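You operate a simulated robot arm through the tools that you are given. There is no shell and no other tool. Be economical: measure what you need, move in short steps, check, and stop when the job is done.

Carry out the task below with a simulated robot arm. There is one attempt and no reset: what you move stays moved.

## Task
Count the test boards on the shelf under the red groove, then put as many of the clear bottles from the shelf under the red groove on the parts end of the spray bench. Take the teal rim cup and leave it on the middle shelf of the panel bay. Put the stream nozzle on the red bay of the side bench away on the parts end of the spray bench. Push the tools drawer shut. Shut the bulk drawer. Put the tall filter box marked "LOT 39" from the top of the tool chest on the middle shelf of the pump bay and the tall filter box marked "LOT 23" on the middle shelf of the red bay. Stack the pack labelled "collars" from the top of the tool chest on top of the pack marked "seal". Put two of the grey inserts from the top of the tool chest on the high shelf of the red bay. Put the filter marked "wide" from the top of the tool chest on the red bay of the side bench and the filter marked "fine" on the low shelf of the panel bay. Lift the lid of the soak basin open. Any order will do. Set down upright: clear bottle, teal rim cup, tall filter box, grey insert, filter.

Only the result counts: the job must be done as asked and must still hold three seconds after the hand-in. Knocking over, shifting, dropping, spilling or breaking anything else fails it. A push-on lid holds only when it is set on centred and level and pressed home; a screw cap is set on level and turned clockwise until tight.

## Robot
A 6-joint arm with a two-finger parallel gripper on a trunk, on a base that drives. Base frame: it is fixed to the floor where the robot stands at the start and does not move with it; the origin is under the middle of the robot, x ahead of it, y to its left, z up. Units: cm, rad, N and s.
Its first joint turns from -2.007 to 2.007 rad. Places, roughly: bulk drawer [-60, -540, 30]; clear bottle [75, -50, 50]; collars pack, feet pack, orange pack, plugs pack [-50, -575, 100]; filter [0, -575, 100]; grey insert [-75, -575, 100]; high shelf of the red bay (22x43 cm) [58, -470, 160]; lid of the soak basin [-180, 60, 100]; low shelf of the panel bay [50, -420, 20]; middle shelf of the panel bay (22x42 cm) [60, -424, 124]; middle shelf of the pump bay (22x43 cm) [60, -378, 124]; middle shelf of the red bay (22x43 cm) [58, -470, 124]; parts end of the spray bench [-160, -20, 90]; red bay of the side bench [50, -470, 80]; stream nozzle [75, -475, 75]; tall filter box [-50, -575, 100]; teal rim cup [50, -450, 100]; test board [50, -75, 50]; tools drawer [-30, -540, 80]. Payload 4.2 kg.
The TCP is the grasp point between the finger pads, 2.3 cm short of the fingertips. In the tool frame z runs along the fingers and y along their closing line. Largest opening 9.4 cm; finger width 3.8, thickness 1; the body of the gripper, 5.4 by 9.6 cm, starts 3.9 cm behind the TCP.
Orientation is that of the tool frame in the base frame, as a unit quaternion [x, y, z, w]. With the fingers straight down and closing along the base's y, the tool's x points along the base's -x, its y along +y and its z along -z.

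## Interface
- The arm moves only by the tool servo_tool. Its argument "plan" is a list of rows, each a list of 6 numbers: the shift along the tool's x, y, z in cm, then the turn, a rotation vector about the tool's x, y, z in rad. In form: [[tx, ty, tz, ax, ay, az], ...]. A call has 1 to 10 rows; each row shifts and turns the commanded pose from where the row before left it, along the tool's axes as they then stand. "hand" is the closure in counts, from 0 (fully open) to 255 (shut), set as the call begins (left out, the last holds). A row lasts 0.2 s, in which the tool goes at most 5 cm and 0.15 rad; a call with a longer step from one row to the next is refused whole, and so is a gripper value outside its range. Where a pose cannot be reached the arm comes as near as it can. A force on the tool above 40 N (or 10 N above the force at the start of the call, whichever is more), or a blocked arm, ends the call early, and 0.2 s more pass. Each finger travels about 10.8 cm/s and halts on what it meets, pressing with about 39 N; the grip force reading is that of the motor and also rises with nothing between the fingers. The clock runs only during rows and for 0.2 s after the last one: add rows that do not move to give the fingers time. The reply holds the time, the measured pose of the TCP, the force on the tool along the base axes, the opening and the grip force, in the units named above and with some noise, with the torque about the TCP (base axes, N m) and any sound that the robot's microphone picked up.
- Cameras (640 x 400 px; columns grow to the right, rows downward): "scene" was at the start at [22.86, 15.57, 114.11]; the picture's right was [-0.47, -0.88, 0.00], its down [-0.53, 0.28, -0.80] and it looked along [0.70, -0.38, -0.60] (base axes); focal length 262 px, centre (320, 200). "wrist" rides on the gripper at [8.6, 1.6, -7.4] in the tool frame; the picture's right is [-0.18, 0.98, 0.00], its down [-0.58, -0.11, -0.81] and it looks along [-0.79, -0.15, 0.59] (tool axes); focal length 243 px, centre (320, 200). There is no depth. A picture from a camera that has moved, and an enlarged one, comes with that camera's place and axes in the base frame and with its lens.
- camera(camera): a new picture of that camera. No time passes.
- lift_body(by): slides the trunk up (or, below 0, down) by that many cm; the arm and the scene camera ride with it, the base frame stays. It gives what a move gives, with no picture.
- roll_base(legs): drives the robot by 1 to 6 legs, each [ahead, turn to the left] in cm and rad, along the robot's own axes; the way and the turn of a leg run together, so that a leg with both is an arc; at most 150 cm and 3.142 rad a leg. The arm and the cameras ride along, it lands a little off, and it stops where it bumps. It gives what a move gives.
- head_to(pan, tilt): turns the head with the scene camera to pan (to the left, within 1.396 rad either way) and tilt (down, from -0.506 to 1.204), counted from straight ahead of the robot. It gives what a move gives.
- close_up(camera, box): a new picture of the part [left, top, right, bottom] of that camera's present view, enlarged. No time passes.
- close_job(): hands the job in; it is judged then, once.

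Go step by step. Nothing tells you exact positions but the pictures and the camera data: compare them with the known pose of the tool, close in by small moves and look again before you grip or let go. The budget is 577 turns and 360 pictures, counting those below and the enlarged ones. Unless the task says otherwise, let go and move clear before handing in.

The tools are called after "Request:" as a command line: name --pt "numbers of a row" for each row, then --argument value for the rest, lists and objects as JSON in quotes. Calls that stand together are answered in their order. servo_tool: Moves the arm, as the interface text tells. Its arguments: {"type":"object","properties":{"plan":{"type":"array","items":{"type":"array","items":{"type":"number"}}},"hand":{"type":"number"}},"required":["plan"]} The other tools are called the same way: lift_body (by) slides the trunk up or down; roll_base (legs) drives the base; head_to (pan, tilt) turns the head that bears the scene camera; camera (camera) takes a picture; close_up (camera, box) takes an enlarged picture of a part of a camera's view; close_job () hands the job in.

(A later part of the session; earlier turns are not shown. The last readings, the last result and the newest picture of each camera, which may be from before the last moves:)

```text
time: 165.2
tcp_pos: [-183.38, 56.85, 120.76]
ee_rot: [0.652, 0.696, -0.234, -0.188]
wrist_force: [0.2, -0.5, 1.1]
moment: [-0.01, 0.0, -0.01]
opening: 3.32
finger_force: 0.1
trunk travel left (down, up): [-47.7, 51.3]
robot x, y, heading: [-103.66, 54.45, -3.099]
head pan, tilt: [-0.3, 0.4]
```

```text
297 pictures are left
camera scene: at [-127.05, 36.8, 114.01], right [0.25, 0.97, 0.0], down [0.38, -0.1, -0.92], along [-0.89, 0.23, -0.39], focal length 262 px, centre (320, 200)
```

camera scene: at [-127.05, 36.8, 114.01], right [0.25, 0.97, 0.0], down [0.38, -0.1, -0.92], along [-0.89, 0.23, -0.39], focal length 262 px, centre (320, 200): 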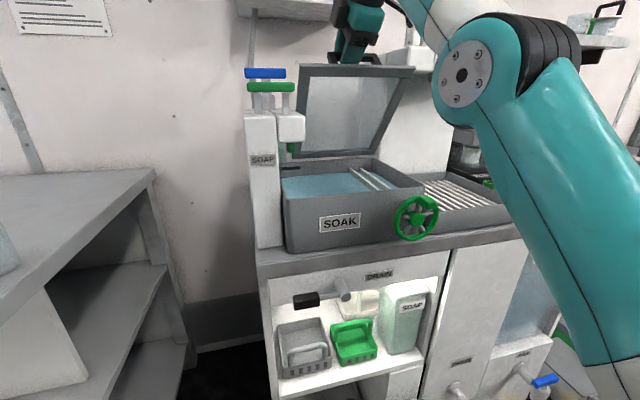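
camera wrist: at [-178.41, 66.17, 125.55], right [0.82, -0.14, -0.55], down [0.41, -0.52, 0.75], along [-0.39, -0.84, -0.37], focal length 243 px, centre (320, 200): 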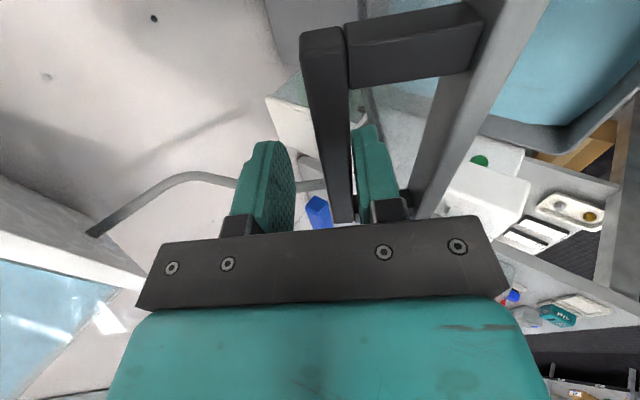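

The lid is about 68° open, but the wrist camera is nearing the rinse spout. I'll test whether the lid holds by itself by backing slightly.

Request:
servo_tool --pt "0 0.9 0 0 0 0" --pt "0 0 0 0 0 0" --pt "0 0 0 0 0 0"

Request:
camera --camera "wrist"

Request:
close_up --camera "scene" --box '[280, 0, 440, 100]'

```text
time: 166.0
tcp_pos: [-182.46, 56.77, 120.35]
ee_rot: [0.651, 0.697, -0.234, -0.189]
wrist_force: [-1.6, -0.4, -0.6]
moment: [0.0, -0.01, -0.02]
opening: 3.34
finger_force: 0.0
trunk travel left (down, up): [-47.7, 51.3]
robot x, y, heading: [-103.81, 54.02, -3.095]
head pan, tilt: [-0.3, 0.4]
```

```text
296 pictures are left
camera wrist: at [-177.63, 66.2, 125.16], right [0.82, -0.14, -0.55], down [0.41, -0.52, 0.75], along [-0.39, -0.84, -0.37], focal length 243 px, centre (320, 200)
```

wrist: 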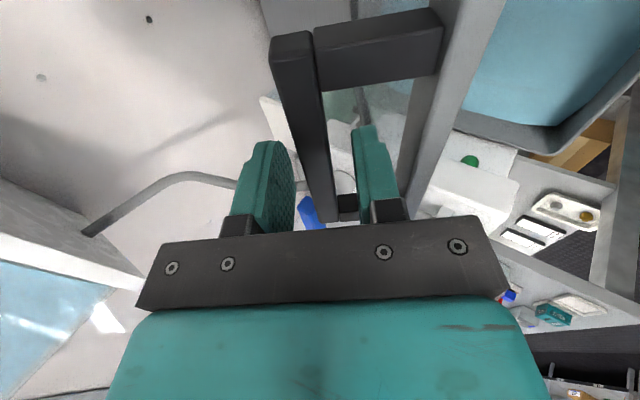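

```text
4.00 times, centred on (360, 50) of scene
camera zoom: at [-127.06, 36.8, 114.0], right [0.25, 0.97, 0.0], down [0.38, -0.1, -0.92], along [-0.89, 0.23, -0.39], focal length 1049 px, centre (160, 800)
```

zoom: 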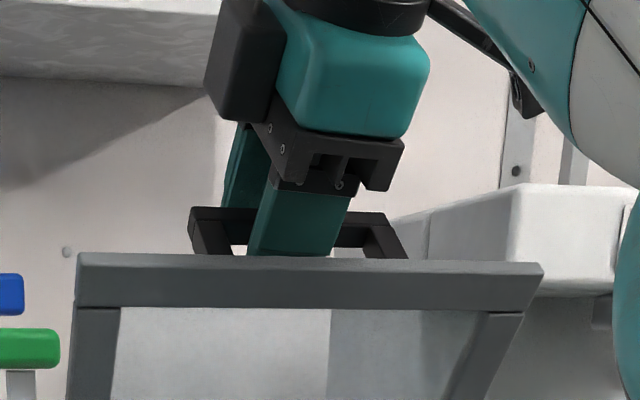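

The lid holds by friction. I'll withdraw from the handle, close the fingers, and push the lid's underside further back with the fingertips nearer its centre.

Request:
servo_tool --pt "0 0 -3 0 0 0" --pt "0 0 -3 0 0 0" --pt "-0.25 2.47 -1.69 0 0 0" --pt "-0.25 2.47 -1.69 0 0 0" --pt "-3.8 0 0 0 0 0" --pt "0.12 1.7 2.47 0 0 0" --pt "0.12 1.7 2.47 0 0 0" --pt "0.12 1.7 2.47 0 0 0" --hand 165

Request:
servo_tool --pt "0 0 0 0 0 0" --pt "0 0 0 0 0 0" --pt "0 0 0 0 0 0" --hand 255

Request:
camera --camera "scene"

Request:
camera --camera "wrist"

```text
time: 167.8
tcp_pos: [-175.25, 53.19, 119.16]
ee_rot: [0.652, 0.696, -0.233, -0.189]
wrist_force: [0.1, -0.2, 0.3]
moment: [0.0, 0.03, 0.0]
opening: 3.3
finger_force: 0.1
out of reach, approached as far as the arm can: row 5, 7, 8
trunk travel left (down, up): [-47.7, 51.3]
robot x, y, heading: [-103.84, 54.15, -3.094]
head pan, tilt: [-0.3, 0.4]
```

```text
time: 168.6
tcp_pos: [-175.08, 53.05, 119.05]
ee_rot: [0.652, 0.697, -0.233, -0.187]
wrist_force: [0.1, -0.2, -0.1]
moment: [-0.03, -0.03, 0.0]
opening: 0.02
finger_force: 38.8
trunk travel left (down, up): [-47.7, 51.3]
robot x, y, heading: [-103.74, 54.88, -3.092]
head pan, tilt: [-0.3, 0.4]
```

```text
294 pictures are left
camera scene: at [-127.06, 36.8, 114.0], right [0.25, 0.97, 0.0], down [0.38, -0.1, -0.92], along [-0.89, 0.23, -0.39], focal length 262 px, centre (320, 200)
```

scene: 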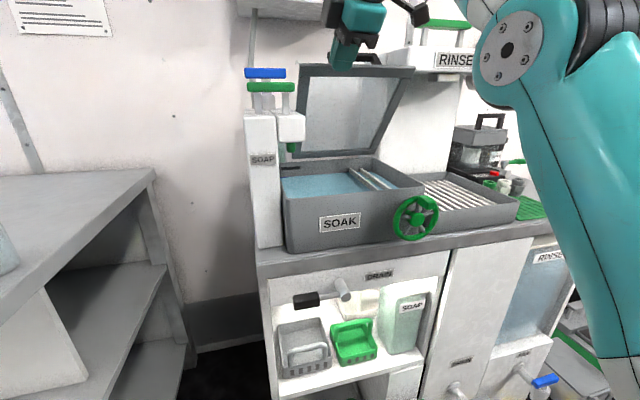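

```text
293 pictures are left
camera wrist: at [-170.31, 62.38, 123.96], right [0.82, -0.14, -0.55], down [0.41, -0.52, 0.75], along [-0.39, -0.84, -0.37], focal length 243 px, centre (320, 200)
```

wrist: 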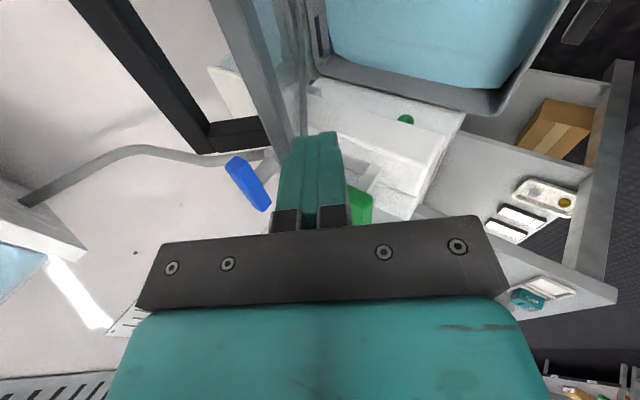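

Request:
lift_body --by -3

Request:
roll_base --legs '[[7, 0]]'

Request:
camera --camera "scene"

```text
time: 169.3
tcp_pos: [-175.26, 52.94, 116.26]
ee_rot: [0.651, 0.697, -0.234, -0.188]
wrist_force: [-0.3, 0.7, 0.1]
moment: [0.02, 0.03, 0.03]
opening: 0.01
finger_force: 39.2
trunk travel left (down, up): [-44.7, 54.3]
robot x, y, heading: [-103.71, 54.36, -3.097]
head pan, tilt: [-0.3, 0.4]
```

```text
time: 170.4
tcp_pos: [-182.16, 52.78, 116.18]
ee_rot: [0.652, 0.696, -0.233, -0.188]
wrist_force: [-0.3, 0.0, 0.5]
moment: [-0.01, 0.01, 0.01]
opening: 0.02
finger_force: 39.2
trunk travel left (down, up): [-44.7, 54.3]
robot x, y, heading: [-110.59, 54.59, -3.093]
head pan, tilt: [-0.3, 0.4]
```

```text
292 pictures are left
camera scene: at [-133.93, 36.5, 111.0], right [0.25, 0.97, 0.0], down [0.38, -0.1, -0.92], along [-0.89, 0.23, -0.39], focal length 262 px, centre (320, 200)
```

scene: 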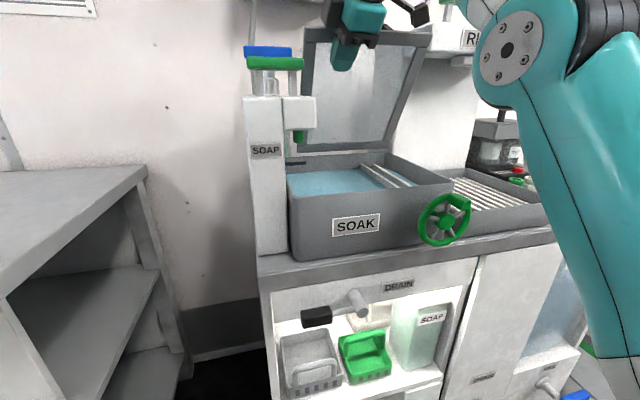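

Request:
roll_base --legs '[[6, 0]]'

Request:
camera --camera "scene"

Request:
camera --camera "wrist"

```text
time: 171.2
tcp_pos: [-184.75, 52.67, 116.86]
ee_rot: [0.65, 0.694, -0.239, -0.195]
wrist_force: [3.1, -0.6, 5.5]
moment: [0.17, 0.12, -0.09]
opening: 0.01
finger_force: 39.2
trunk travel left (down, up): [-44.7, 54.3]
robot x, y, heading: [-113.58, 54.22, -3.1]
head pan, tilt: [-0.3, 0.4]
stopped in leg 1: the force on the tool passed its limit (the readings are from after the stop); the commanded pose is now the measured one
```

```text
291 pictures are left
camera scene: at [-136.9, 36.36, 110.99], right [0.25, 0.97, 0.0], down [0.38, -0.1, -0.92], along [-0.89, 0.23, -0.39], focal length 262 px, centre (320, 200)
```

scene: 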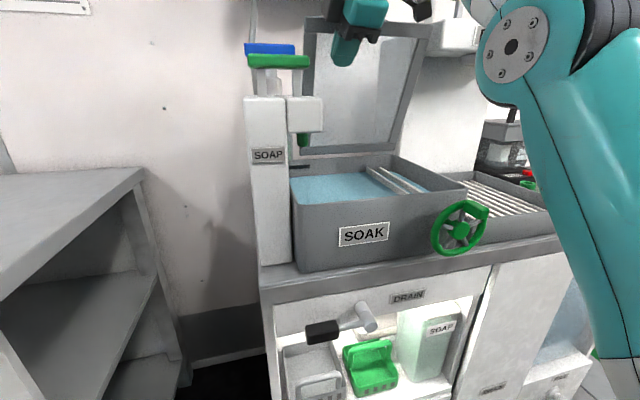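

```text
290 pictures are left
camera wrist: at [-179.69, 62.02, 121.6], right [0.81, -0.15, -0.57], down [0.43, -0.52, 0.74], along [-0.4, -0.84, -0.36], focal length 243 px, centre (320, 200)
```

wrist: 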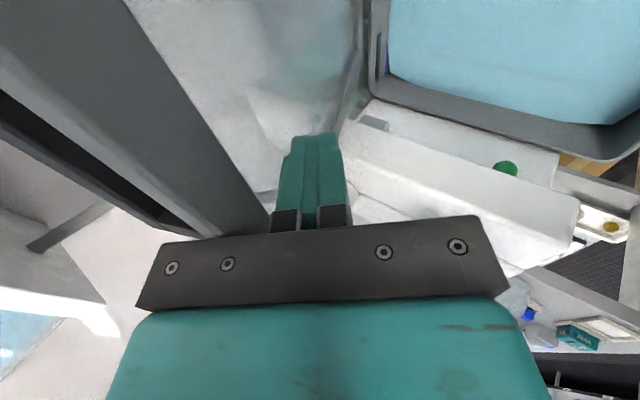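

The push met resistance with the lid at about 76°. I'll try once more to see whether that's its stop.

Request:
roll_base --legs '[[3, 0]]'

Request:
close_up --camera "scene" --box '[240, 0, 480, 150]'

```text
time: 172.2
tcp_pos: [-186.47, 52.75, 117.29]
ee_rot: [0.651, 0.691, -0.243, -0.198]
wrist_force: [1.4, -0.7, 1.2]
moment: [0.09, 0.04, -0.04]
opening: 0.0
finger_force: 38.5
trunk travel left (down, up): [-44.7, 54.3]
robot x, y, heading: [-115.93, 53.81, -3.103]
head pan, tilt: [-0.3, 0.4]
stopped in leg 1: the robot was blocked; the commanded pose is now the measured one
```

```text
2.67 times, centred on (360, 75) of scene
camera zoom: at [-139.08, 36.3, 110.99], right [0.26, 0.97, 0.0], down [0.38, -0.1, -0.92], along [-0.89, 0.24, -0.39], focal length 699 px, centre (213, 533)
```

zoom: 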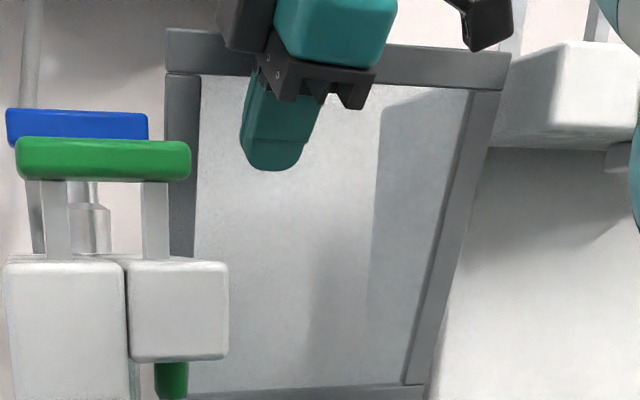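

The lid still moves slowly (the base is now blocked by the cabinet). I'll push further with the arm in small steps.

Request:
servo_tool --pt "0.04 -0.41 0.28 0 0 0" --pt "0.04 -0.41 0.28 0 0 0" --pt "0.04 -0.41 0.28 0 0 0" --pt "0.04 -0.41 0.28 0 0 0" --pt "0.04 -0.41 0.28 0 0 0" --pt "0.04 -0.41 0.28 0 0 0" --pt "0.04 -0.41 0.28 0 0 0"

Request:
close_up --camera "scene" --box '[240, 0, 480, 150]'

Request:
camera --camera "wrist"

```text
time: 173.8
tcp_pos: [-189.98, 52.83, 117.35]
ee_rot: [0.651, 0.692, -0.243, -0.198]
wrist_force: [1.7, 1.0, 12.7]
moment: [0.34, 0.34, -0.05]
opening: 0.0
finger_force: 39.0
trunk travel left (down, up): [-44.7, 54.3]
robot x, y, heading: [-115.82, 53.54, -3.096]
head pan, tilt: [-0.3, 0.4]
```

```text
2.67 times, centred on (360, 75) of scene
camera zoom: at [-139.05, 36.31, 111.01], right [0.26, 0.97, 0.0], down [0.38, -0.1, -0.92], along [-0.89, 0.24, -0.39], focal length 699 px, centre (213, 533)
```

zoom: 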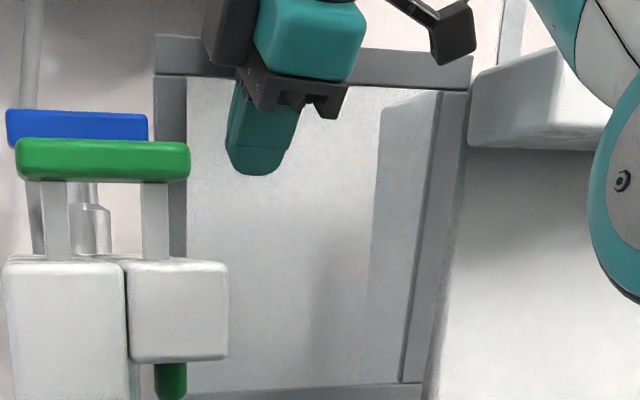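

```text
287 pictures are left
camera wrist: at [-185.0, 62.14, 121.98], right [0.8, -0.15, -0.58], down [0.43, -0.52, 0.74], along [-0.41, -0.84, -0.35], focal length 243 px, centre (320, 200)
```

wrist: 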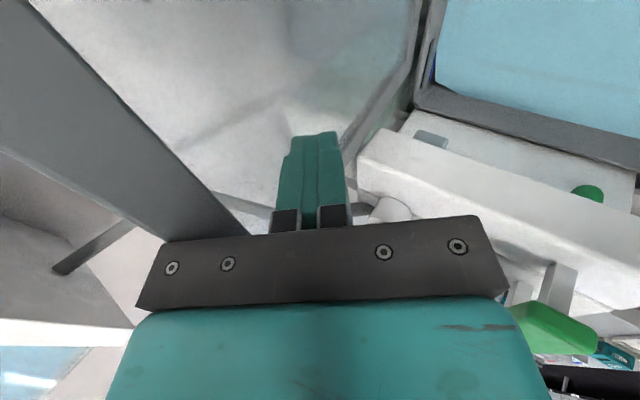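

The lid is now past vertical. I'll nudge it a touch more, then withdraw.

Request:
servo_tool --pt "0.04 -0.41 0.28 0 0 0" --pt "0.04 -0.41 0.28 0 0 0" --pt "0.04 -0.41 0.28 0 0 0"

Request:
servo_tool --pt "-0.16 1.64 -1.12 0 0 0" --pt "-0.16 1.64 -1.12 0 0 0" --pt "-0.16 1.64 -1.12 0 0 0" --pt "-0.16 1.64 -1.12 0 0 0"

Request:
roll_base --legs '[[-35, 0]]'

Request:
camera --camera "scene"

```text
time: 174.6
tcp_pos: [-191.78, 52.76, 117.24]
ee_rot: [0.651, 0.692, -0.243, -0.197]
wrist_force: [1.3, -0.2, -0.1]
moment: [0.03, 0.02, 0.01]
opening: 0.0
finger_force: 39.3
trunk travel left (down, up): [-44.7, 54.3]
robot x, y, heading: [-115.84, 53.4, -3.099]
head pan, tilt: [-0.3, 0.4]
```

```text
time: 175.6
tcp_pos: [-184.43, 52.49, 118.53]
ee_rot: [0.651, 0.693, -0.241, -0.197]
wrist_force: [0.1, 0.4, 0.1]
moment: [0.01, 0.02, 0.04]
opening: 0.0
finger_force: 39.1
out of reach, approached as far as the arm can: row 3, 4
trunk travel left (down, up): [-44.7, 54.3]
robot x, y, heading: [-115.43, 53.48, -3.101]
head pan, tilt: [-0.3, 0.4]
```

```text
time: 177.8
tcp_pos: [-149.21, 53.92, 118.54]
ee_rot: [0.651, 0.692, -0.242, -0.197]
wrist_force: [0.2, -0.2, 0.0]
moment: [-0.03, 0.02, 0.01]
opening: 0.03
finger_force: 39.3
trunk travel left (down, up): [-44.7, 54.3]
robot x, y, heading: [-80.69, 55.17, -3.105]
head pan, tilt: [-0.3, 0.4]
```

```text
286 pictures are left
camera scene: at [-103.99, 37.69, 111.0], right [0.26, 0.97, 0.0], down [0.38, -0.1, -0.92], along [-0.89, 0.24, -0.39], focal length 262 px, centre (320, 200)
```

scene: 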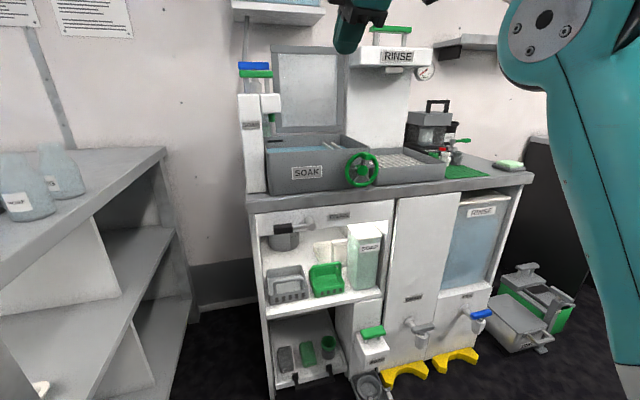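

The lid rests fully open. Now I'll travel to the far end, toward -y, along the aisle.

Request:
roll_base --legs '[[0, 1.73], [145, 0], [0, -0.19]]'

Request:
head_to --pan 0.0 --tilt 0.15

Request:
camera --camera "scene"

```text
time: 189.9
tcp_pos: [-49.5, -154.31, 118.49]
ee_rot: [-0.022, 0.95, -0.311, 0.029]
wrist_force: [-0.4, 0.1, 0.6]
moment: [0.04, 0.01, -0.01]
opening: 0.0
finger_force: 38.9
trunk travel left (down, up): [-44.7, 54.3]
robot x, y, heading: [-49.64, -85.91, -1.545]
head pan, tilt: [-0.3, 0.4]
```

```text
time: 190.7
tcp_pos: [-49.51, -154.47, 118.41]
ee_rot: [-0.022, 0.95, -0.311, 0.029]
wrist_force: [0.2, 0.5, -0.9]
moment: [-0.01, -0.04, -0.02]
opening: 0.01
finger_force: 38.9
trunk travel left (down, up): [-44.7, 54.3]
robot x, y, heading: [-49.84, -85.43, -1.542]
head pan, tilt: [0.0, 0.15]
```

```text
285 pictures are left
camera scene: at [-29.64, -109.49, 113.32], right [-1.0, -0.03, 0.0], down [0.0, 0.15, -0.99], along [0.02, -0.99, -0.15], focal length 262 px, centre (320, 200)
```

scene: 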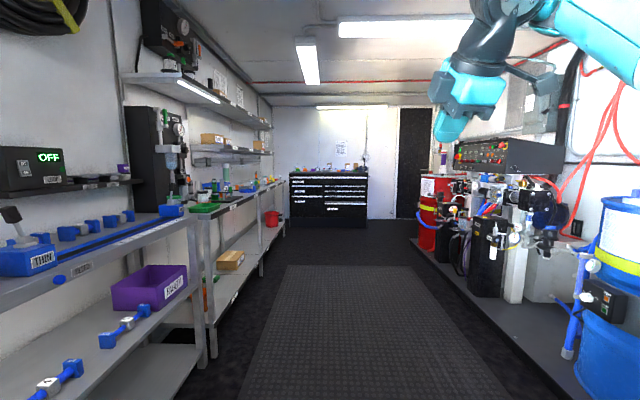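

Request:
roll_base --legs '[[0, -0.02], [150, 0], [75, 0]]'

Request:
head_to --pan 0.65 --tilt 0.2

Request:
camera --camera "scene"

Request:
head_to --pan 0.0 --tilt 0.3

Request:
camera --camera "scene"

```text
time: 202.2
tcp_pos: [-43.64, -380.26, 118.51]
ee_rot: [-0.024, 0.95, -0.311, 0.031]
wrist_force: [-0.3, -0.7, -0.3]
moment: [-0.01, 0.0, -0.01]
opening: 0.0
finger_force: 39.1
trunk travel left (down, up): [-44.7, 54.3]
robot x, y, heading: [-44.52, -311.14, -1.546]
head pan, tilt: [0.0, 0.15]
```

```text
time: 203.2
tcp_pos: [-43.7, -380.11, 118.53]
ee_rot: [-0.024, 0.95, -0.311, 0.03]
wrist_force: [-0.5, -0.3, -0.7]
moment: [0.0, -0.01, 0.0]
opening: 0.01
finger_force: 39.3
trunk travel left (down, up): [-44.7, 54.3]
robot x, y, heading: [-43.86, -311.64, -1.537]
head pan, tilt: [0.649, 0.201]
```

```text
284 pictures are left
camera scene: at [-18.47, -333.18, 112.86], right [-0.78, -0.63, 0.0], down [-0.12, 0.16, -0.98], along [0.61, -0.76, -0.2], focal length 262 px, centre (320, 200)
```

scene: 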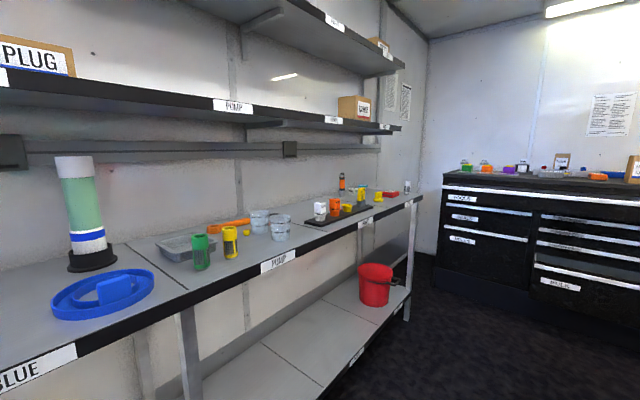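

```text
time: 204.3
tcp_pos: [-43.68, -380.19, 118.53]
ee_rot: [-0.025, 0.95, -0.311, 0.029]
wrist_force: [0.2, 0.3, -0.4]
moment: [-0.02, 0.03, -0.01]
opening: 0.0
finger_force: 39.1
trunk travel left (down, up): [-44.7, 54.3]
robot x, y, heading: [-44.53, -311.61, -1.545]
head pan, tilt: [0.0, 0.3]
```

```text
283 pictures are left
camera scene: at [-24.03, -335.25, 111.93], right [-1.0, -0.03, 0.0], down [-0.01, 0.3, -0.96], along [0.03, -0.95, -0.3], focal length 262 px, centre (320, 200)
```

scene: 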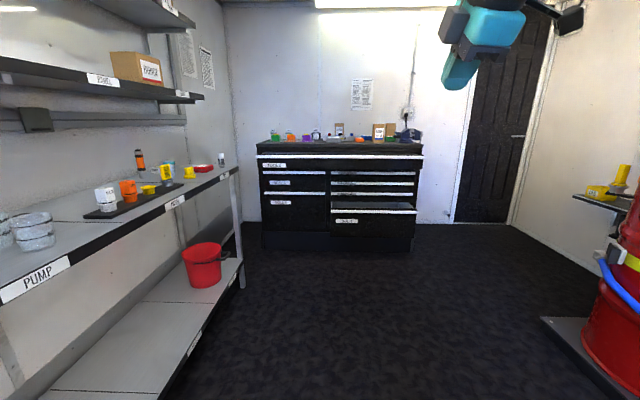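

Request:
close_up --camera "scene" --box '[0, 60, 240, 210]'

Request:
close_up --camera "scene" --box '[245, 110, 435, 229]'

```text
2.67 times, centred on (120, 135) of scene
camera zoom: at [-24.03, -335.25, 111.93], right [-1.0, -0.03, 0.0], down [-0.01, 0.3, -0.96], along [0.03, -0.95, -0.3], focal length 699 px, centre (853, 373)
```

zoom: 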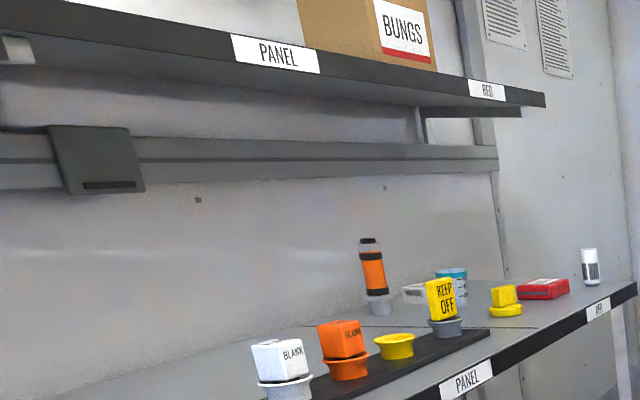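

```text
3.36 times, centred on (340, 170) of scene
camera zoom: at [-24.03, -335.25, 111.93], right [-1.0, -0.03, 0.0], down [-0.01, 0.3, -0.96], along [0.03, -0.95, -0.3], focal length 881 px, centre (253, 302)
```

zoom: 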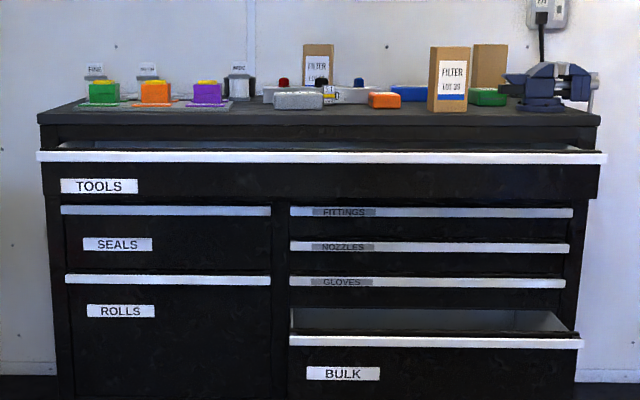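

I'll move closer to the side bench and face it (heading 0) near y≈-440.

Request:
roll_base --legs '[[115, 0], [0, 1.545]]'

Request:
head_to --pan -0.2 --tilt 0.35

Request:
camera --camera "scene"

```text
time: 213.9
tcp_pos: [26.45, -430.52, 118.45]
ee_rot: [-0.669, 0.674, -0.206, 0.235]
wrist_force: [-0.3, -0.3, 0.3]
moment: [0.0, 0.01, -0.01]
opening: 0.01
finger_force: 38.5
trunk travel left (down, up): [-44.7, 54.3]
robot x, y, heading: [-42.21, -427.26, -0.026]
head pan, tilt: [0.0, 0.3]
```

```text
time: 214.6
tcp_pos: [26.52, -430.48, 118.46]
ee_rot: [-0.67, 0.674, -0.205, 0.235]
wrist_force: [-0.4, 1.0, -0.4]
moment: [0.02, 0.0, -0.01]
opening: 0.01
finger_force: 39.1
trunk travel left (down, up): [-44.7, 54.3]
robot x, y, heading: [-42.09, -427.44, -0.026]
head pan, tilt: [-0.201, 0.351]
```

```text
280 pictures are left
camera scene: at [-17.28, -409.92, 111.46], right [-0.23, -0.97, 0.0], down [-0.33, 0.08, -0.94], along [0.91, -0.21, -0.34], focal length 262 px, centre (320, 200)
```

scene: 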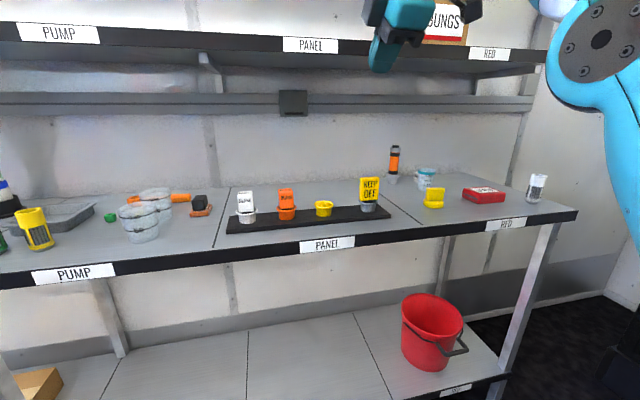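

Request:
close_up --camera "scene" --box '[340, 120, 580, 270]'

Request:
close_up --camera "scene" --box '[100, 150, 420, 350]'

```text
2.67 times, centred on (460, 195) of scene
camera zoom: at [-17.28, -409.92, 111.46], right [-0.23, -0.97, 0.0], down [-0.33, 0.08, -0.94], along [0.91, -0.21, -0.34], focal length 699 px, centre (-53, 213)
```

zoom: 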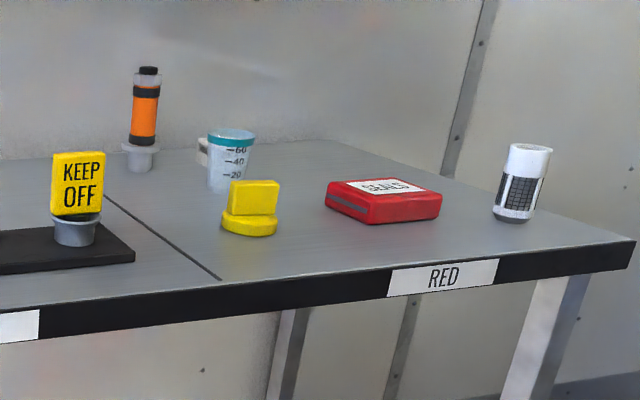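

```text
2.00 times, centred on (260, 250) of scene
camera zoom: at [-17.28, -409.92, 111.46], right [-0.23, -0.97, 0.0], down [-0.33, 0.08, -0.94], along [0.91, -0.21, -0.34], focal length 524 px, centre (440, 100)
```

zoom: 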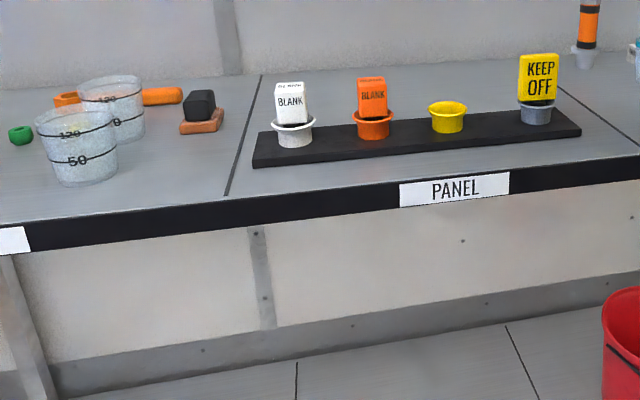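

The teal-rimmed cup is on the red bay, with something whitish hidden behind it. I'll raise the head to see behind it.

Request:
lift_body --by 35

Request:
head_to --pan -0.3 --tilt 0.6

Request:
camera --camera "scene"

Request:
close_up --camera "scene" --box '[300, 110, 540, 260]'

```text
time: 218.0
tcp_pos: [26.54, -430.51, 153.52]
ee_rot: [-0.669, 0.674, -0.206, 0.236]
wrist_force: [-0.2, 0.2, 0.2]
moment: [0.0, 0.02, 0.01]
opening: 0.0
finger_force: 39.2
trunk travel left (down, up): [-79.7, 19.3]
robot x, y, heading: [-42.25, -427.18, -0.03]
head pan, tilt: [-0.201, 0.351]
```

```text
time: 218.8
tcp_pos: [26.51, -430.6, 153.47]
ee_rot: [-0.67, 0.674, -0.204, 0.235]
wrist_force: [0.0, 0.0, -0.2]
moment: [0.0, 0.0, 0.0]
opening: 0.05
finger_force: 39.2
trunk travel left (down, up): [-79.7, 19.3]
robot x, y, heading: [-42.35, -426.78, -0.029]
head pan, tilt: [-0.3, 0.6]
```

```text
277 pictures are left
camera scene: at [-17.98, -410.66, 144.19], right [-0.32, -0.95, 0.0], down [-0.53, 0.18, -0.83], along [0.78, -0.27, -0.56], focal length 262 px, centre (320, 200)
```

scene: 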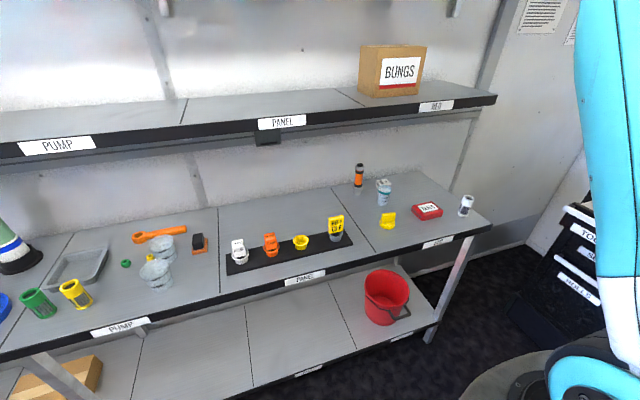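

```text
2.67 times, centred on (420, 185) of scene
camera zoom: at [-17.98, -410.66, 144.19], right [-0.32, -0.95, 0.0], down [-0.53, 0.18, -0.83], along [0.78, -0.27, -0.56], focal length 699 px, centre (53, 240)
```

zoom: 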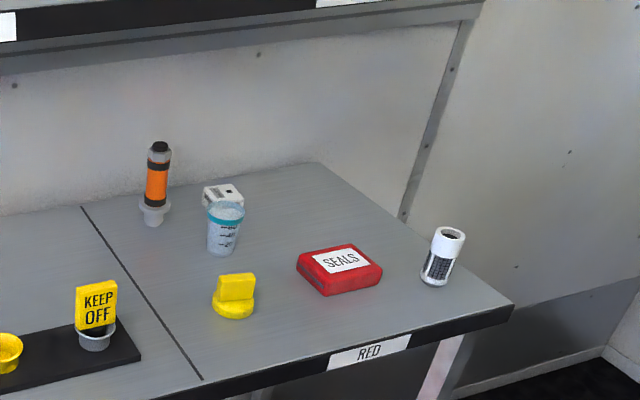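

The white slotted block behind the cup is the stream nozzle. The bench top is at z≈85, with bays split at y≈-446; the cup is at about (55.5,-463). I'll roll the hand back to camera-on-top and shift it left.

Request:
servo_tool --pt "-3 0 0 0 0 -0.15" --pt "0 3 0 0 0 -0.15" --pt "0 0 0 0 0 -0.15" --pt "0 0 0 0 0 -0.15" --pt "0 0 0 0 0 -0.15" --pt "0 0 0 0 0 -0.15" --pt "0 0 0 0 0 -0.15" --pt "0 0 0 0 0 -0.15" --pt "0 0 0 0 0 -0.15" --pt "0 0 0 0 0 -0.15" --hand 0

```text
time: 221.0
tcp_pos: [25.19, -427.57, 153.95]
ee_rot: [0.949, -0.037, 0.31, -0.031]
wrist_force: [-0.6, -0.1, 0.1]
moment: [0.02, -0.01, -0.01]
opening: 9.39
finger_force: 0.1
out of reach, approached as far as the arm can: row 2
trunk travel left (down, up): [-79.7, 19.3]
robot x, y, heading: [-41.91, -427.09, -0.03]
head pan, tilt: [-0.3, 0.6]
```

Request:
servo_tool --pt "0 -3.5 0 0 0 -0.07" --pt "0 -3.5 0 0 0 -0.07"

Request:
lift_body --by -30

Request:
lift_body --by -28

Request:
head_to --pan -0.4 --tilt 0.3

Request:
camera --camera "scene"

```text
time: 221.6
tcp_pos: [25.44, -420.73, 154.47]
ee_rot: [0.95, 0.03, 0.312, -0.009]
wrist_force: [0.7, 0.1, -0.4]
moment: [0.04, 0.0, -0.01]
opening: 9.41
finger_force: 0.0
trunk travel left (down, up): [-79.7, 19.3]
robot x, y, heading: [-42.42, -427.32, -0.031]
head pan, tilt: [-0.3, 0.6]
```

```text
time: 224.6
tcp_pos: [25.38, -420.72, 124.39]
ee_rot: [0.949, 0.029, 0.313, -0.01]
wrist_force: [0.5, 0.8, -0.1]
moment: [-0.02, -0.01, 0.03]
opening: 9.41
finger_force: 0.1
trunk travel left (down, up): [-49.7, 49.3]
robot x, y, heading: [-42.54, -427.05, -0.028]
head pan, tilt: [-0.3, 0.6]
```

```text
time: 227.4
tcp_pos: [25.49, -420.79, 96.3]
ee_rot: [0.949, 0.029, 0.313, -0.01]
wrist_force: [0.2, 0.4, -0.4]
moment: [0.01, -0.04, 0.04]
opening: 9.38
finger_force: 0.1
trunk travel left (down, up): [-21.7, 77.3]
robot x, y, heading: [-42.34, -426.74, -0.027]
head pan, tilt: [-0.3, 0.6]
```

```text
time: 228.2
tcp_pos: [25.48, -420.64, 96.32]
ee_rot: [0.95, 0.029, 0.312, -0.01]
wrist_force: [0.2, -0.3, 0.4]
moment: [-0.03, -0.03, 0.01]
opening: 9.39
finger_force: 0.1
trunk travel left (down, up): [-21.7, 77.3]
robot x, y, heading: [-41.94, -426.84, -0.028]
head pan, tilt: [-0.4, 0.3]
```

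```text
275 pictures are left
camera scene: at [-17.86, -411.68, 88.92], right [-0.42, -0.91, 0.0], down [-0.27, 0.12, -0.95], along [0.87, -0.4, -0.3], focal length 262 px, centre (320, 200)
```

scene: 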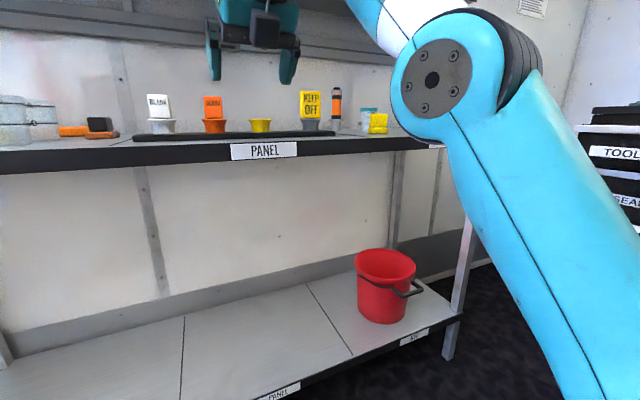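

I'll shift the robot in -y by turning left, reversing, and turning back.

Request:
roll_base --legs '[[0, 1.599], [-44, 0], [0, -1.571]]'

Request:
camera --camera "scene"

Request:
camera --camera "wrist"

```text
time: 238.7
tcp_pos: [24.75, -466.05, 96.44]
ee_rot: [0.95, 0.022, 0.312, -0.007]
wrist_force: [-0.2, 0.6, 0.7]
moment: [0.05, -0.04, 0.01]
opening: 9.41
finger_force: 0.1
trunk travel left (down, up): [-21.7, 77.3]
robot x, y, heading: [-42.81, -471.53, -0.044]
head pan, tilt: [-0.4, 0.3]
```

```text
274 pictures are left
camera scene: at [-18.35, -456.32, 88.93], right [-0.43, -0.9, 0.0], down [-0.27, 0.13, -0.96], along [0.86, -0.41, -0.3], focal length 262 px, centre (320, 200)
```

scene: 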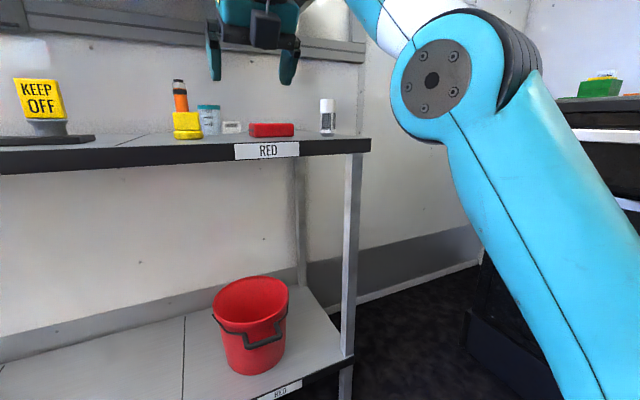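

```text
273 pictures are left
camera wrist: at [27.48, -467.4, 107.49], right [-0.1, -0.99, -0.11], down [-0.95, 0.06, 0.3], along [-0.29, 0.14, -0.95], focal length 243 px, centre (320, 200)
```

wrist: 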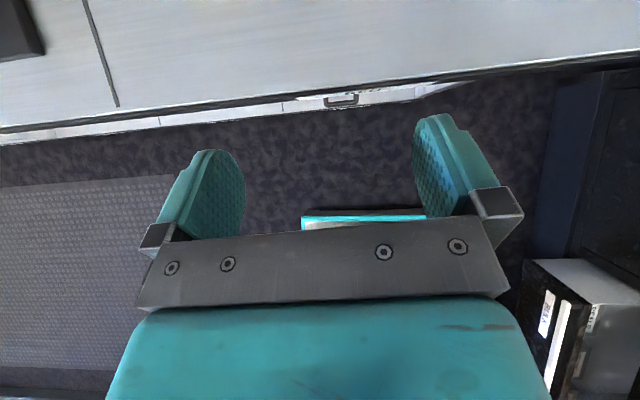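

The cup is at about (52.5,-460.7) and its top at z≈92. The yellow block is at (41.6,-455.7). I'll yaw the hand a little left and drive in above the cup.

Request:
servo_tool --pt "0 0 0 0.0738 0 -0.1" --pt "0 0 0 0.0738 0 -0.1" --pt "0.5 0 -0.6 0 0 0"

Request:
roll_base --legs '[[20, 0]]'

Request:
camera --camera "wrist"

```text
time: 239.4
tcp_pos: [24.76, -465.89, 97.26]
ee_rot: [0.939, 0.141, 0.309, -0.046]
wrist_force: [-0.3, -0.1, 0.1]
moment: [0.01, -0.03, 0.03]
opening: 9.39
finger_force: 0.1
trunk travel left (down, up): [-21.7, 77.3]
robot x, y, heading: [-42.95, -471.2, -0.044]
head pan, tilt: [-0.4, 0.3]
```

```text
time: 241.1
tcp_pos: [45.09, -467.23, 97.35]
ee_rot: [0.94, 0.138, 0.308, -0.046]
wrist_force: [-1.2, 0.3, 0.4]
moment: [-0.01, 0.04, 0.0]
opening: 9.39
finger_force: 0.1
trunk travel left (down, up): [-21.7, 77.3]
robot x, y, heading: [-22.63, -471.92, -0.049]
head pan, tilt: [-0.4, 0.3]
```

```text
272 pictures are left
camera wrist: at [48.06, -467.99, 108.38], right [0.14, -0.98, -0.11], down [-0.94, -0.17, 0.3], along [-0.32, 0.06, -0.95], focal length 243 px, centre (320, 200)
```

wrist: 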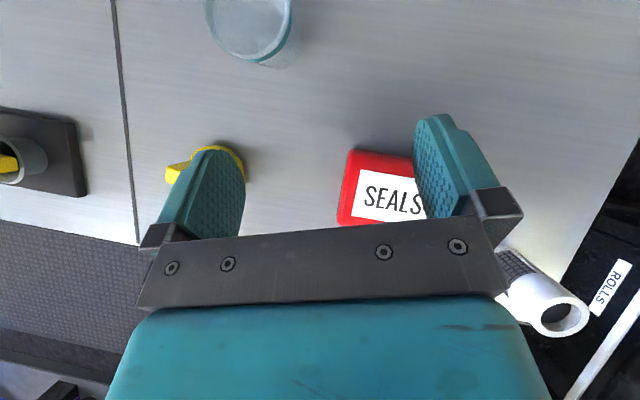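

Request:
servo_tool --pt "2.46 -1.13 1.81 0 0 0" --pt "2.46 -1.13 1.81 0 0 0" --pt "2.46 -1.13 1.81 0 0 0"

Request:
camera --camera "wrist"

Request:
camera --camera "scene"

```text
time: 241.9
tcp_pos: [51.16, -461.59, 95.85]
ee_rot: [0.94, 0.138, 0.308, -0.046]
wrist_force: [-0.4, -1.5, 0.6]
moment: [0.02, -0.02, 0.0]
opening: 9.43
finger_force: 0.0
out of reach, approached as far as the arm can: row 3
trunk travel left (down, up): [-21.7, 77.3]
robot x, y, heading: [-22.62, -472.13, -0.047]
head pan, tilt: [-0.4, 0.3]
```

```text
271 pictures are left
camera wrist: at [54.09, -462.22, 106.88], right [0.14, -0.98, -0.11], down [-0.94, -0.17, 0.3], along [-0.32, 0.06, -0.95], focal length 243 px, centre (320, 200)
```

wrist: 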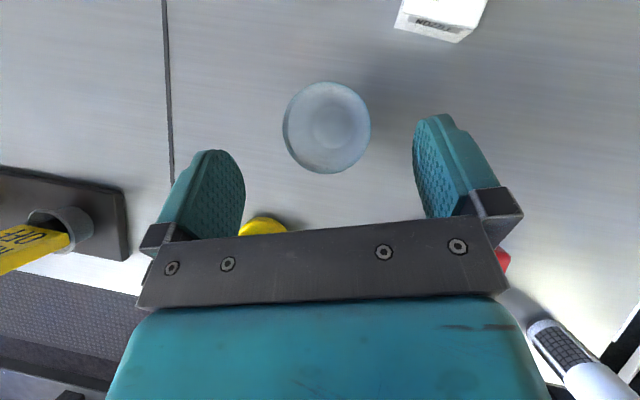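

```text
270 pictures are left
camera scene: at [2.0, -457.39, 88.94], right [-0.43, -0.9, 0.0], down [-0.27, 0.13, -0.96], along [0.86, -0.41, -0.3], focal length 262 px, centre (320, 200)
```

scene: 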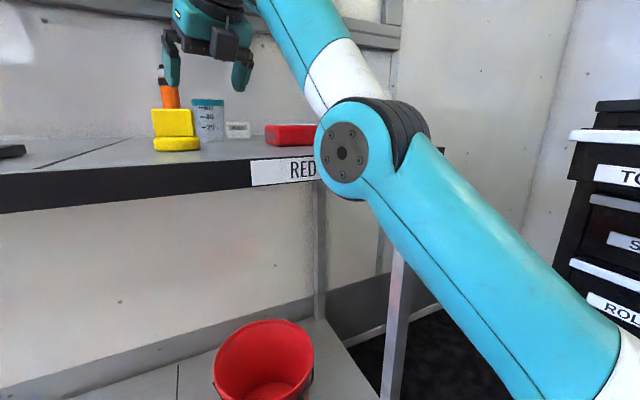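

Request:
roll_base --legs '[[2.4, 0]]'

Request:
servo_tool --pt "0.16 -0.67 0.12 0 0 0"

Request:
lift_body --by -3.5

Request:
camera --camera "wrist"

Request:
close_up --camera "scene" --box '[120, 0, 320, 160]'

```text
time: 242.7
tcp_pos: [52.35, -461.58, 98.02]
ee_rot: [0.935, 0.138, 0.325, -0.048]
wrist_force: [2.8, 0.6, 5.3]
moment: [-0.09, 0.35, 0.03]
opening: 9.41
finger_force: 0.0
trunk travel left (down, up): [-21.7, 77.3]
robot x, y, heading: [-20.04, -472.5, -0.042]
head pan, tilt: [-0.4, 0.3]
```

```text
time: 243.1
tcp_pos: [52.36, -461.27, 97.36]
ee_rot: [0.933, 0.137, 0.328, -0.052]
wrist_force: [-0.5, 1.3, 0.4]
moment: [-0.04, 0.03, 0.03]
opening: 9.39
finger_force: 0.0
out of reach, approached as far as the arm can: row 1
trunk travel left (down, up): [-21.7, 77.3]
robot x, y, heading: [-20.42, -472.75, -0.051]
head pan, tilt: [-0.4, 0.3]
```

```text
time: 243.9
tcp_pos: [52.65, -461.44, 96.89]
ee_rot: [0.928, 0.134, 0.344, -0.054]
wrist_force: [0.6, -0.2, 0.1]
moment: [0.02, -0.01, 0.01]
opening: 9.4
finger_force: 0.0
trunk travel left (down, up): [-18.2, 80.8]
robot x, y, heading: [-19.32, -472.29, -0.051]
head pan, tilt: [-0.4, 0.3]
```

```text
269 pictures are left
camera wrist: at [54.89, -462.45, 108.11], right [0.14, -0.98, -0.13], down [-0.96, -0.17, 0.23], along [-0.25, 0.09, -0.96], focal length 243 px, centre (320, 200)
```

wrist: 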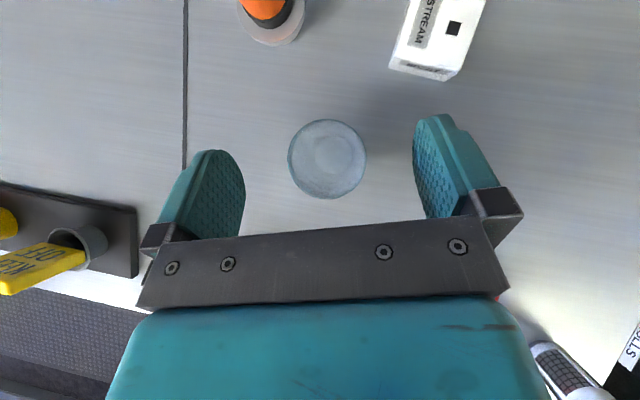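

```text
2.50 times, centred on (220, 80) of scene
camera zoom: at [2.03, -456.66, 88.27], right [-0.43, -0.9, -0.01], down [-0.24, 0.12, -0.96], along [0.87, -0.42, -0.26], focal length 656 px, centre (570, 500)
```

zoom: 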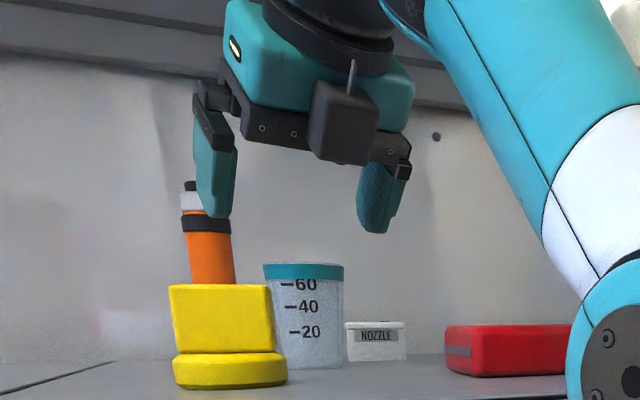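

The elbow is pressing on the bench edge, since the trunk drop didn't pass through to the hand. I'll raise and back off right away.

Request:
lift_body --by 5

Request:
roll_base --legs '[[-6, 0]]'

Request:
camera --camera "scene"

```text
time: 244.8
tcp_pos: [52.79, -461.46, 98.98]
ee_rot: [0.933, 0.135, 0.328, -0.053]
wrist_force: [1.2, 3.6, 0.4]
moment: [-0.16, -0.01, -0.13]
opening: 9.4
finger_force: 0.2
trunk travel left (down, up): [-23.2, 75.8]
robot x, y, heading: [-19.88, -472.02, -0.052]
head pan, tilt: [-0.4, 0.3]
```

```text
time: 245.8
tcp_pos: [47.84, -460.68, 97.25]
ee_rot: [0.938, 0.138, 0.315, -0.051]
wrist_force: [-0.1, -1.1, 0.2]
moment: [0.0, -0.02, -0.02]
opening: 9.37
finger_force: 0.0
trunk travel left (down, up): [-23.2, 75.8]
robot x, y, heading: [-25.81, -472.15, -0.048]
head pan, tilt: [-0.4, 0.3]
```

```text
267 pictures are left
camera scene: at [-1.49, -457.17, 90.39], right [-0.43, -0.9, 0.0], down [-0.27, 0.13, -0.96], along [0.86, -0.41, -0.3], focal length 262 px, centre (320, 200)
```

scene: 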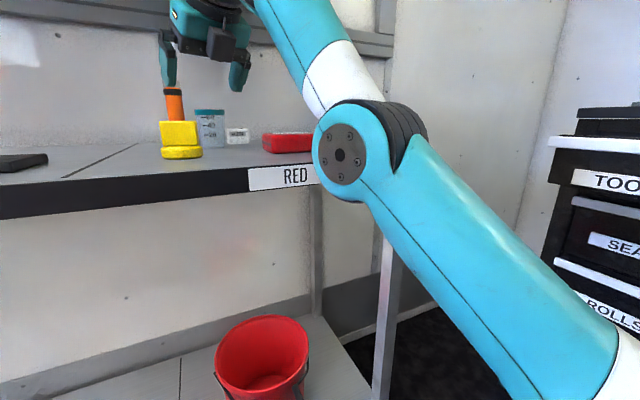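

Nothing shifted. I'll back off, raise the trunk 17 cm and lower the hand by the same amount, so the elbow rides above the bench.

Request:
roll_base --legs '[[-14, 0]]'

Request:
lift_body --by 17

Request:
servo_tool --pt "-2.37 0 3.22 0 0 0" --pt "-2.37 0 3.22 0 0 0" --pt "-2.37 0 3.22 0 0 0" --pt "-2.37 0 3.22 0 0 0"

Request:
camera --camera "scene"

```text
time: 247.1
tcp_pos: [33.83, -459.71, 97.23]
ee_rot: [0.938, 0.14, 0.314, -0.052]
wrist_force: [-0.3, -0.2, -0.3]
moment: [0.02, -0.02, -0.03]
opening: 9.38
finger_force: 0.1
trunk travel left (down, up): [-23.2, 75.8]
robot x, y, heading: [-39.9, -471.6, -0.044]
head pan, tilt: [-0.4, 0.3]
```

```text
time: 249.0
tcp_pos: [33.96, -459.75, 114.15]
ee_rot: [0.938, 0.14, 0.314, -0.052]
wrist_force: [0.5, 0.2, -0.2]
moment: [-0.04, 0.02, 0.0]
opening: 9.44
finger_force: 0.0
trunk travel left (down, up): [-40.2, 58.8]
robot x, y, heading: [-39.56, -471.47, -0.043]
head pan, tilt: [-0.4, 0.3]
```

```text
time: 250.0
tcp_pos: [35.09, -458.6, 103.49]
ee_rot: [0.937, 0.14, 0.315, -0.051]
wrist_force: [-0.2, -1.1, -0.1]
moment: [0.0, 0.0, 0.0]
opening: 9.36
finger_force: 0.1
out of reach, approached as far as the arm can: row 1, 4
trunk travel left (down, up): [-40.2, 58.8]
robot x, y, heading: [-40.02, -471.41, -0.04]
head pan, tilt: [-0.4, 0.3]
```

```text
266 pictures are left
camera scene: at [-15.46, -456.46, 107.43], right [-0.43, -0.9, 0.0], down [-0.27, 0.13, -0.96], along [0.86, -0.41, -0.3], focal length 262 px, centre (320, 200)
```

scene: 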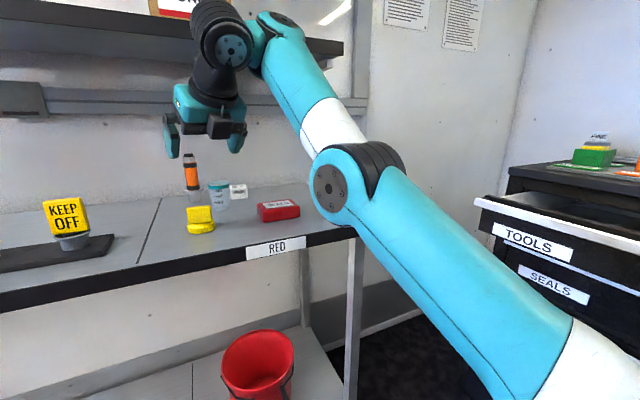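

The arm has flipped to an elbow-down branch. I'll back off to open space and stretch it to try to flip it elbow-up again.

Request:
roll_base --legs '[[-20, 0], [0, 1.6]]'

Request:
servo_tool --pt "3.0 0 3.0 0 0 0" --pt "3.0 0 3.0 0 0 0" --pt "3.0 0 3.0 0 0 0" --pt "3.0 0 3.0 0 0 0" --pt "3.0 0 3.0 0 0 0" --pt "-2 0 3.2 0 0 0" --pt "-2 0 3.2 0 0 0" --pt "-2 0 3.2 0 0 0" --pt "-2 0 3.2 0 0 0"

Request:
head_to --pan -0.2 --tilt 0.3

Request:
camera --camera "scene"

```text
time: 255.5
tcp_pos: [-74.77, -395.84, 103.47]
ee_rot: [0.556, 0.767, 0.184, -0.261]
wrist_force: [0.1, -0.5, 0.2]
moment: [0.01, -0.02, -0.01]
opening: 9.41
finger_force: 0.1
trunk travel left (down, up): [-40.2, 58.8]
robot x, y, heading: [-60.04, -470.7, 1.551]
head pan, tilt: [-0.4, 0.3]
```

```text
time: 257.5
tcp_pos: [-72.55, -378.16, 87.1]
ee_rot: [0.556, 0.768, 0.171, -0.267]
wrist_force: [-0.1, 0.0, 0.9]
moment: [0.01, 0.0, 0.01]
opening: 9.41
finger_force: 0.0
out of reach, approached as far as the arm can: row 1, 2, 3, 4, 5, 6, 7, 8, 9
trunk travel left (down, up): [-40.2, 58.8]
robot x, y, heading: [-60.34, -470.49, 1.55]
head pan, tilt: [-0.4, 0.3]
```

```text
time: 258.2
tcp_pos: [-72.48, -378.14, 87.06]
ee_rot: [0.555, 0.769, 0.17, -0.267]
wrist_force: [0.3, -0.6, -0.2]
moment: [0.0, 0.0, -0.03]
opening: 9.43
finger_force: 0.1
trunk travel left (down, up): [-40.2, 58.8]
robot x, y, heading: [-60.05, -470.73, 1.552]
head pan, tilt: [-0.201, 0.3]
```

```text
265 pictures are left
camera scene: at [-77.23, -445.75, 107.43], right [0.98, -0.22, 0.0], down [-0.07, -0.29, -0.96], along [0.21, 0.93, -0.3], focal length 262 px, centre (320, 200)
```

scene: 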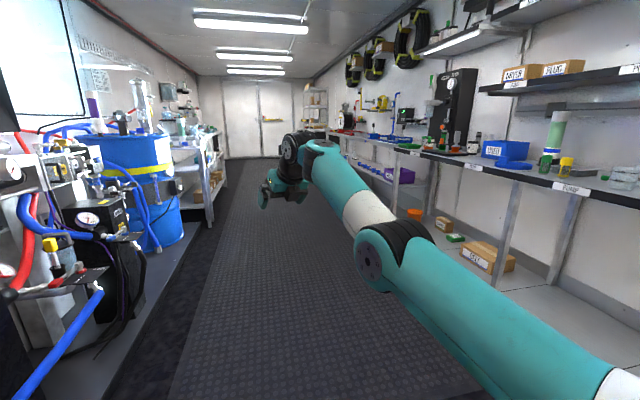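

Request:
servo_tool --pt "-3.8 0 1 0 0 0" --pt "-3.8 0 1 0 0 0" --pt "-3.8 0 1 0 0 0" --pt "-3.8 0 1 0 0 0" --pt "-3.8 0 0 0 0 0"

Request:
camera --camera "scene"

```text
time: 259.4
tcp_pos: [-70.85, -375.24, 77.58]
ee_rot: [0.558, 0.767, 0.164, -0.271]
wrist_force: [-0.3, -0.8, 0.5]
moment: [-0.02, -0.03, -0.01]
opening: 9.39
finger_force: 0.2
out of reach, approached as far as the arm can: row 1, 2, 3, 4, 5
trunk travel left (down, up): [-40.2, 58.8]
robot x, y, heading: [-60.14, -470.41, 1.551]
head pan, tilt: [-0.201, 0.3]
```

```text
264 pictures are left
camera scene: at [-77.23, -445.76, 107.43], right [0.98, -0.22, 0.0], down [-0.06, -0.29, -0.96], along [0.21, 0.93, -0.3], focal length 262 px, centre (320, 200)
```

scene: 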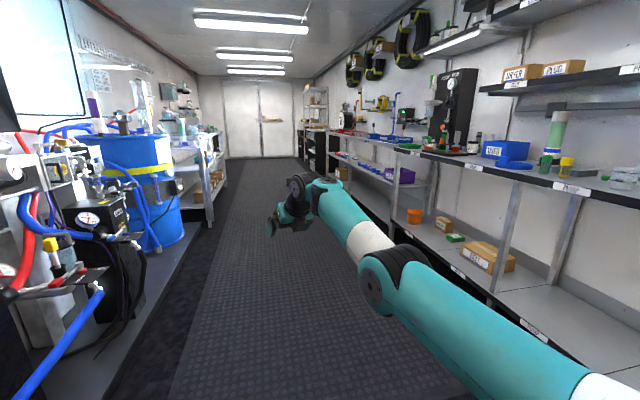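

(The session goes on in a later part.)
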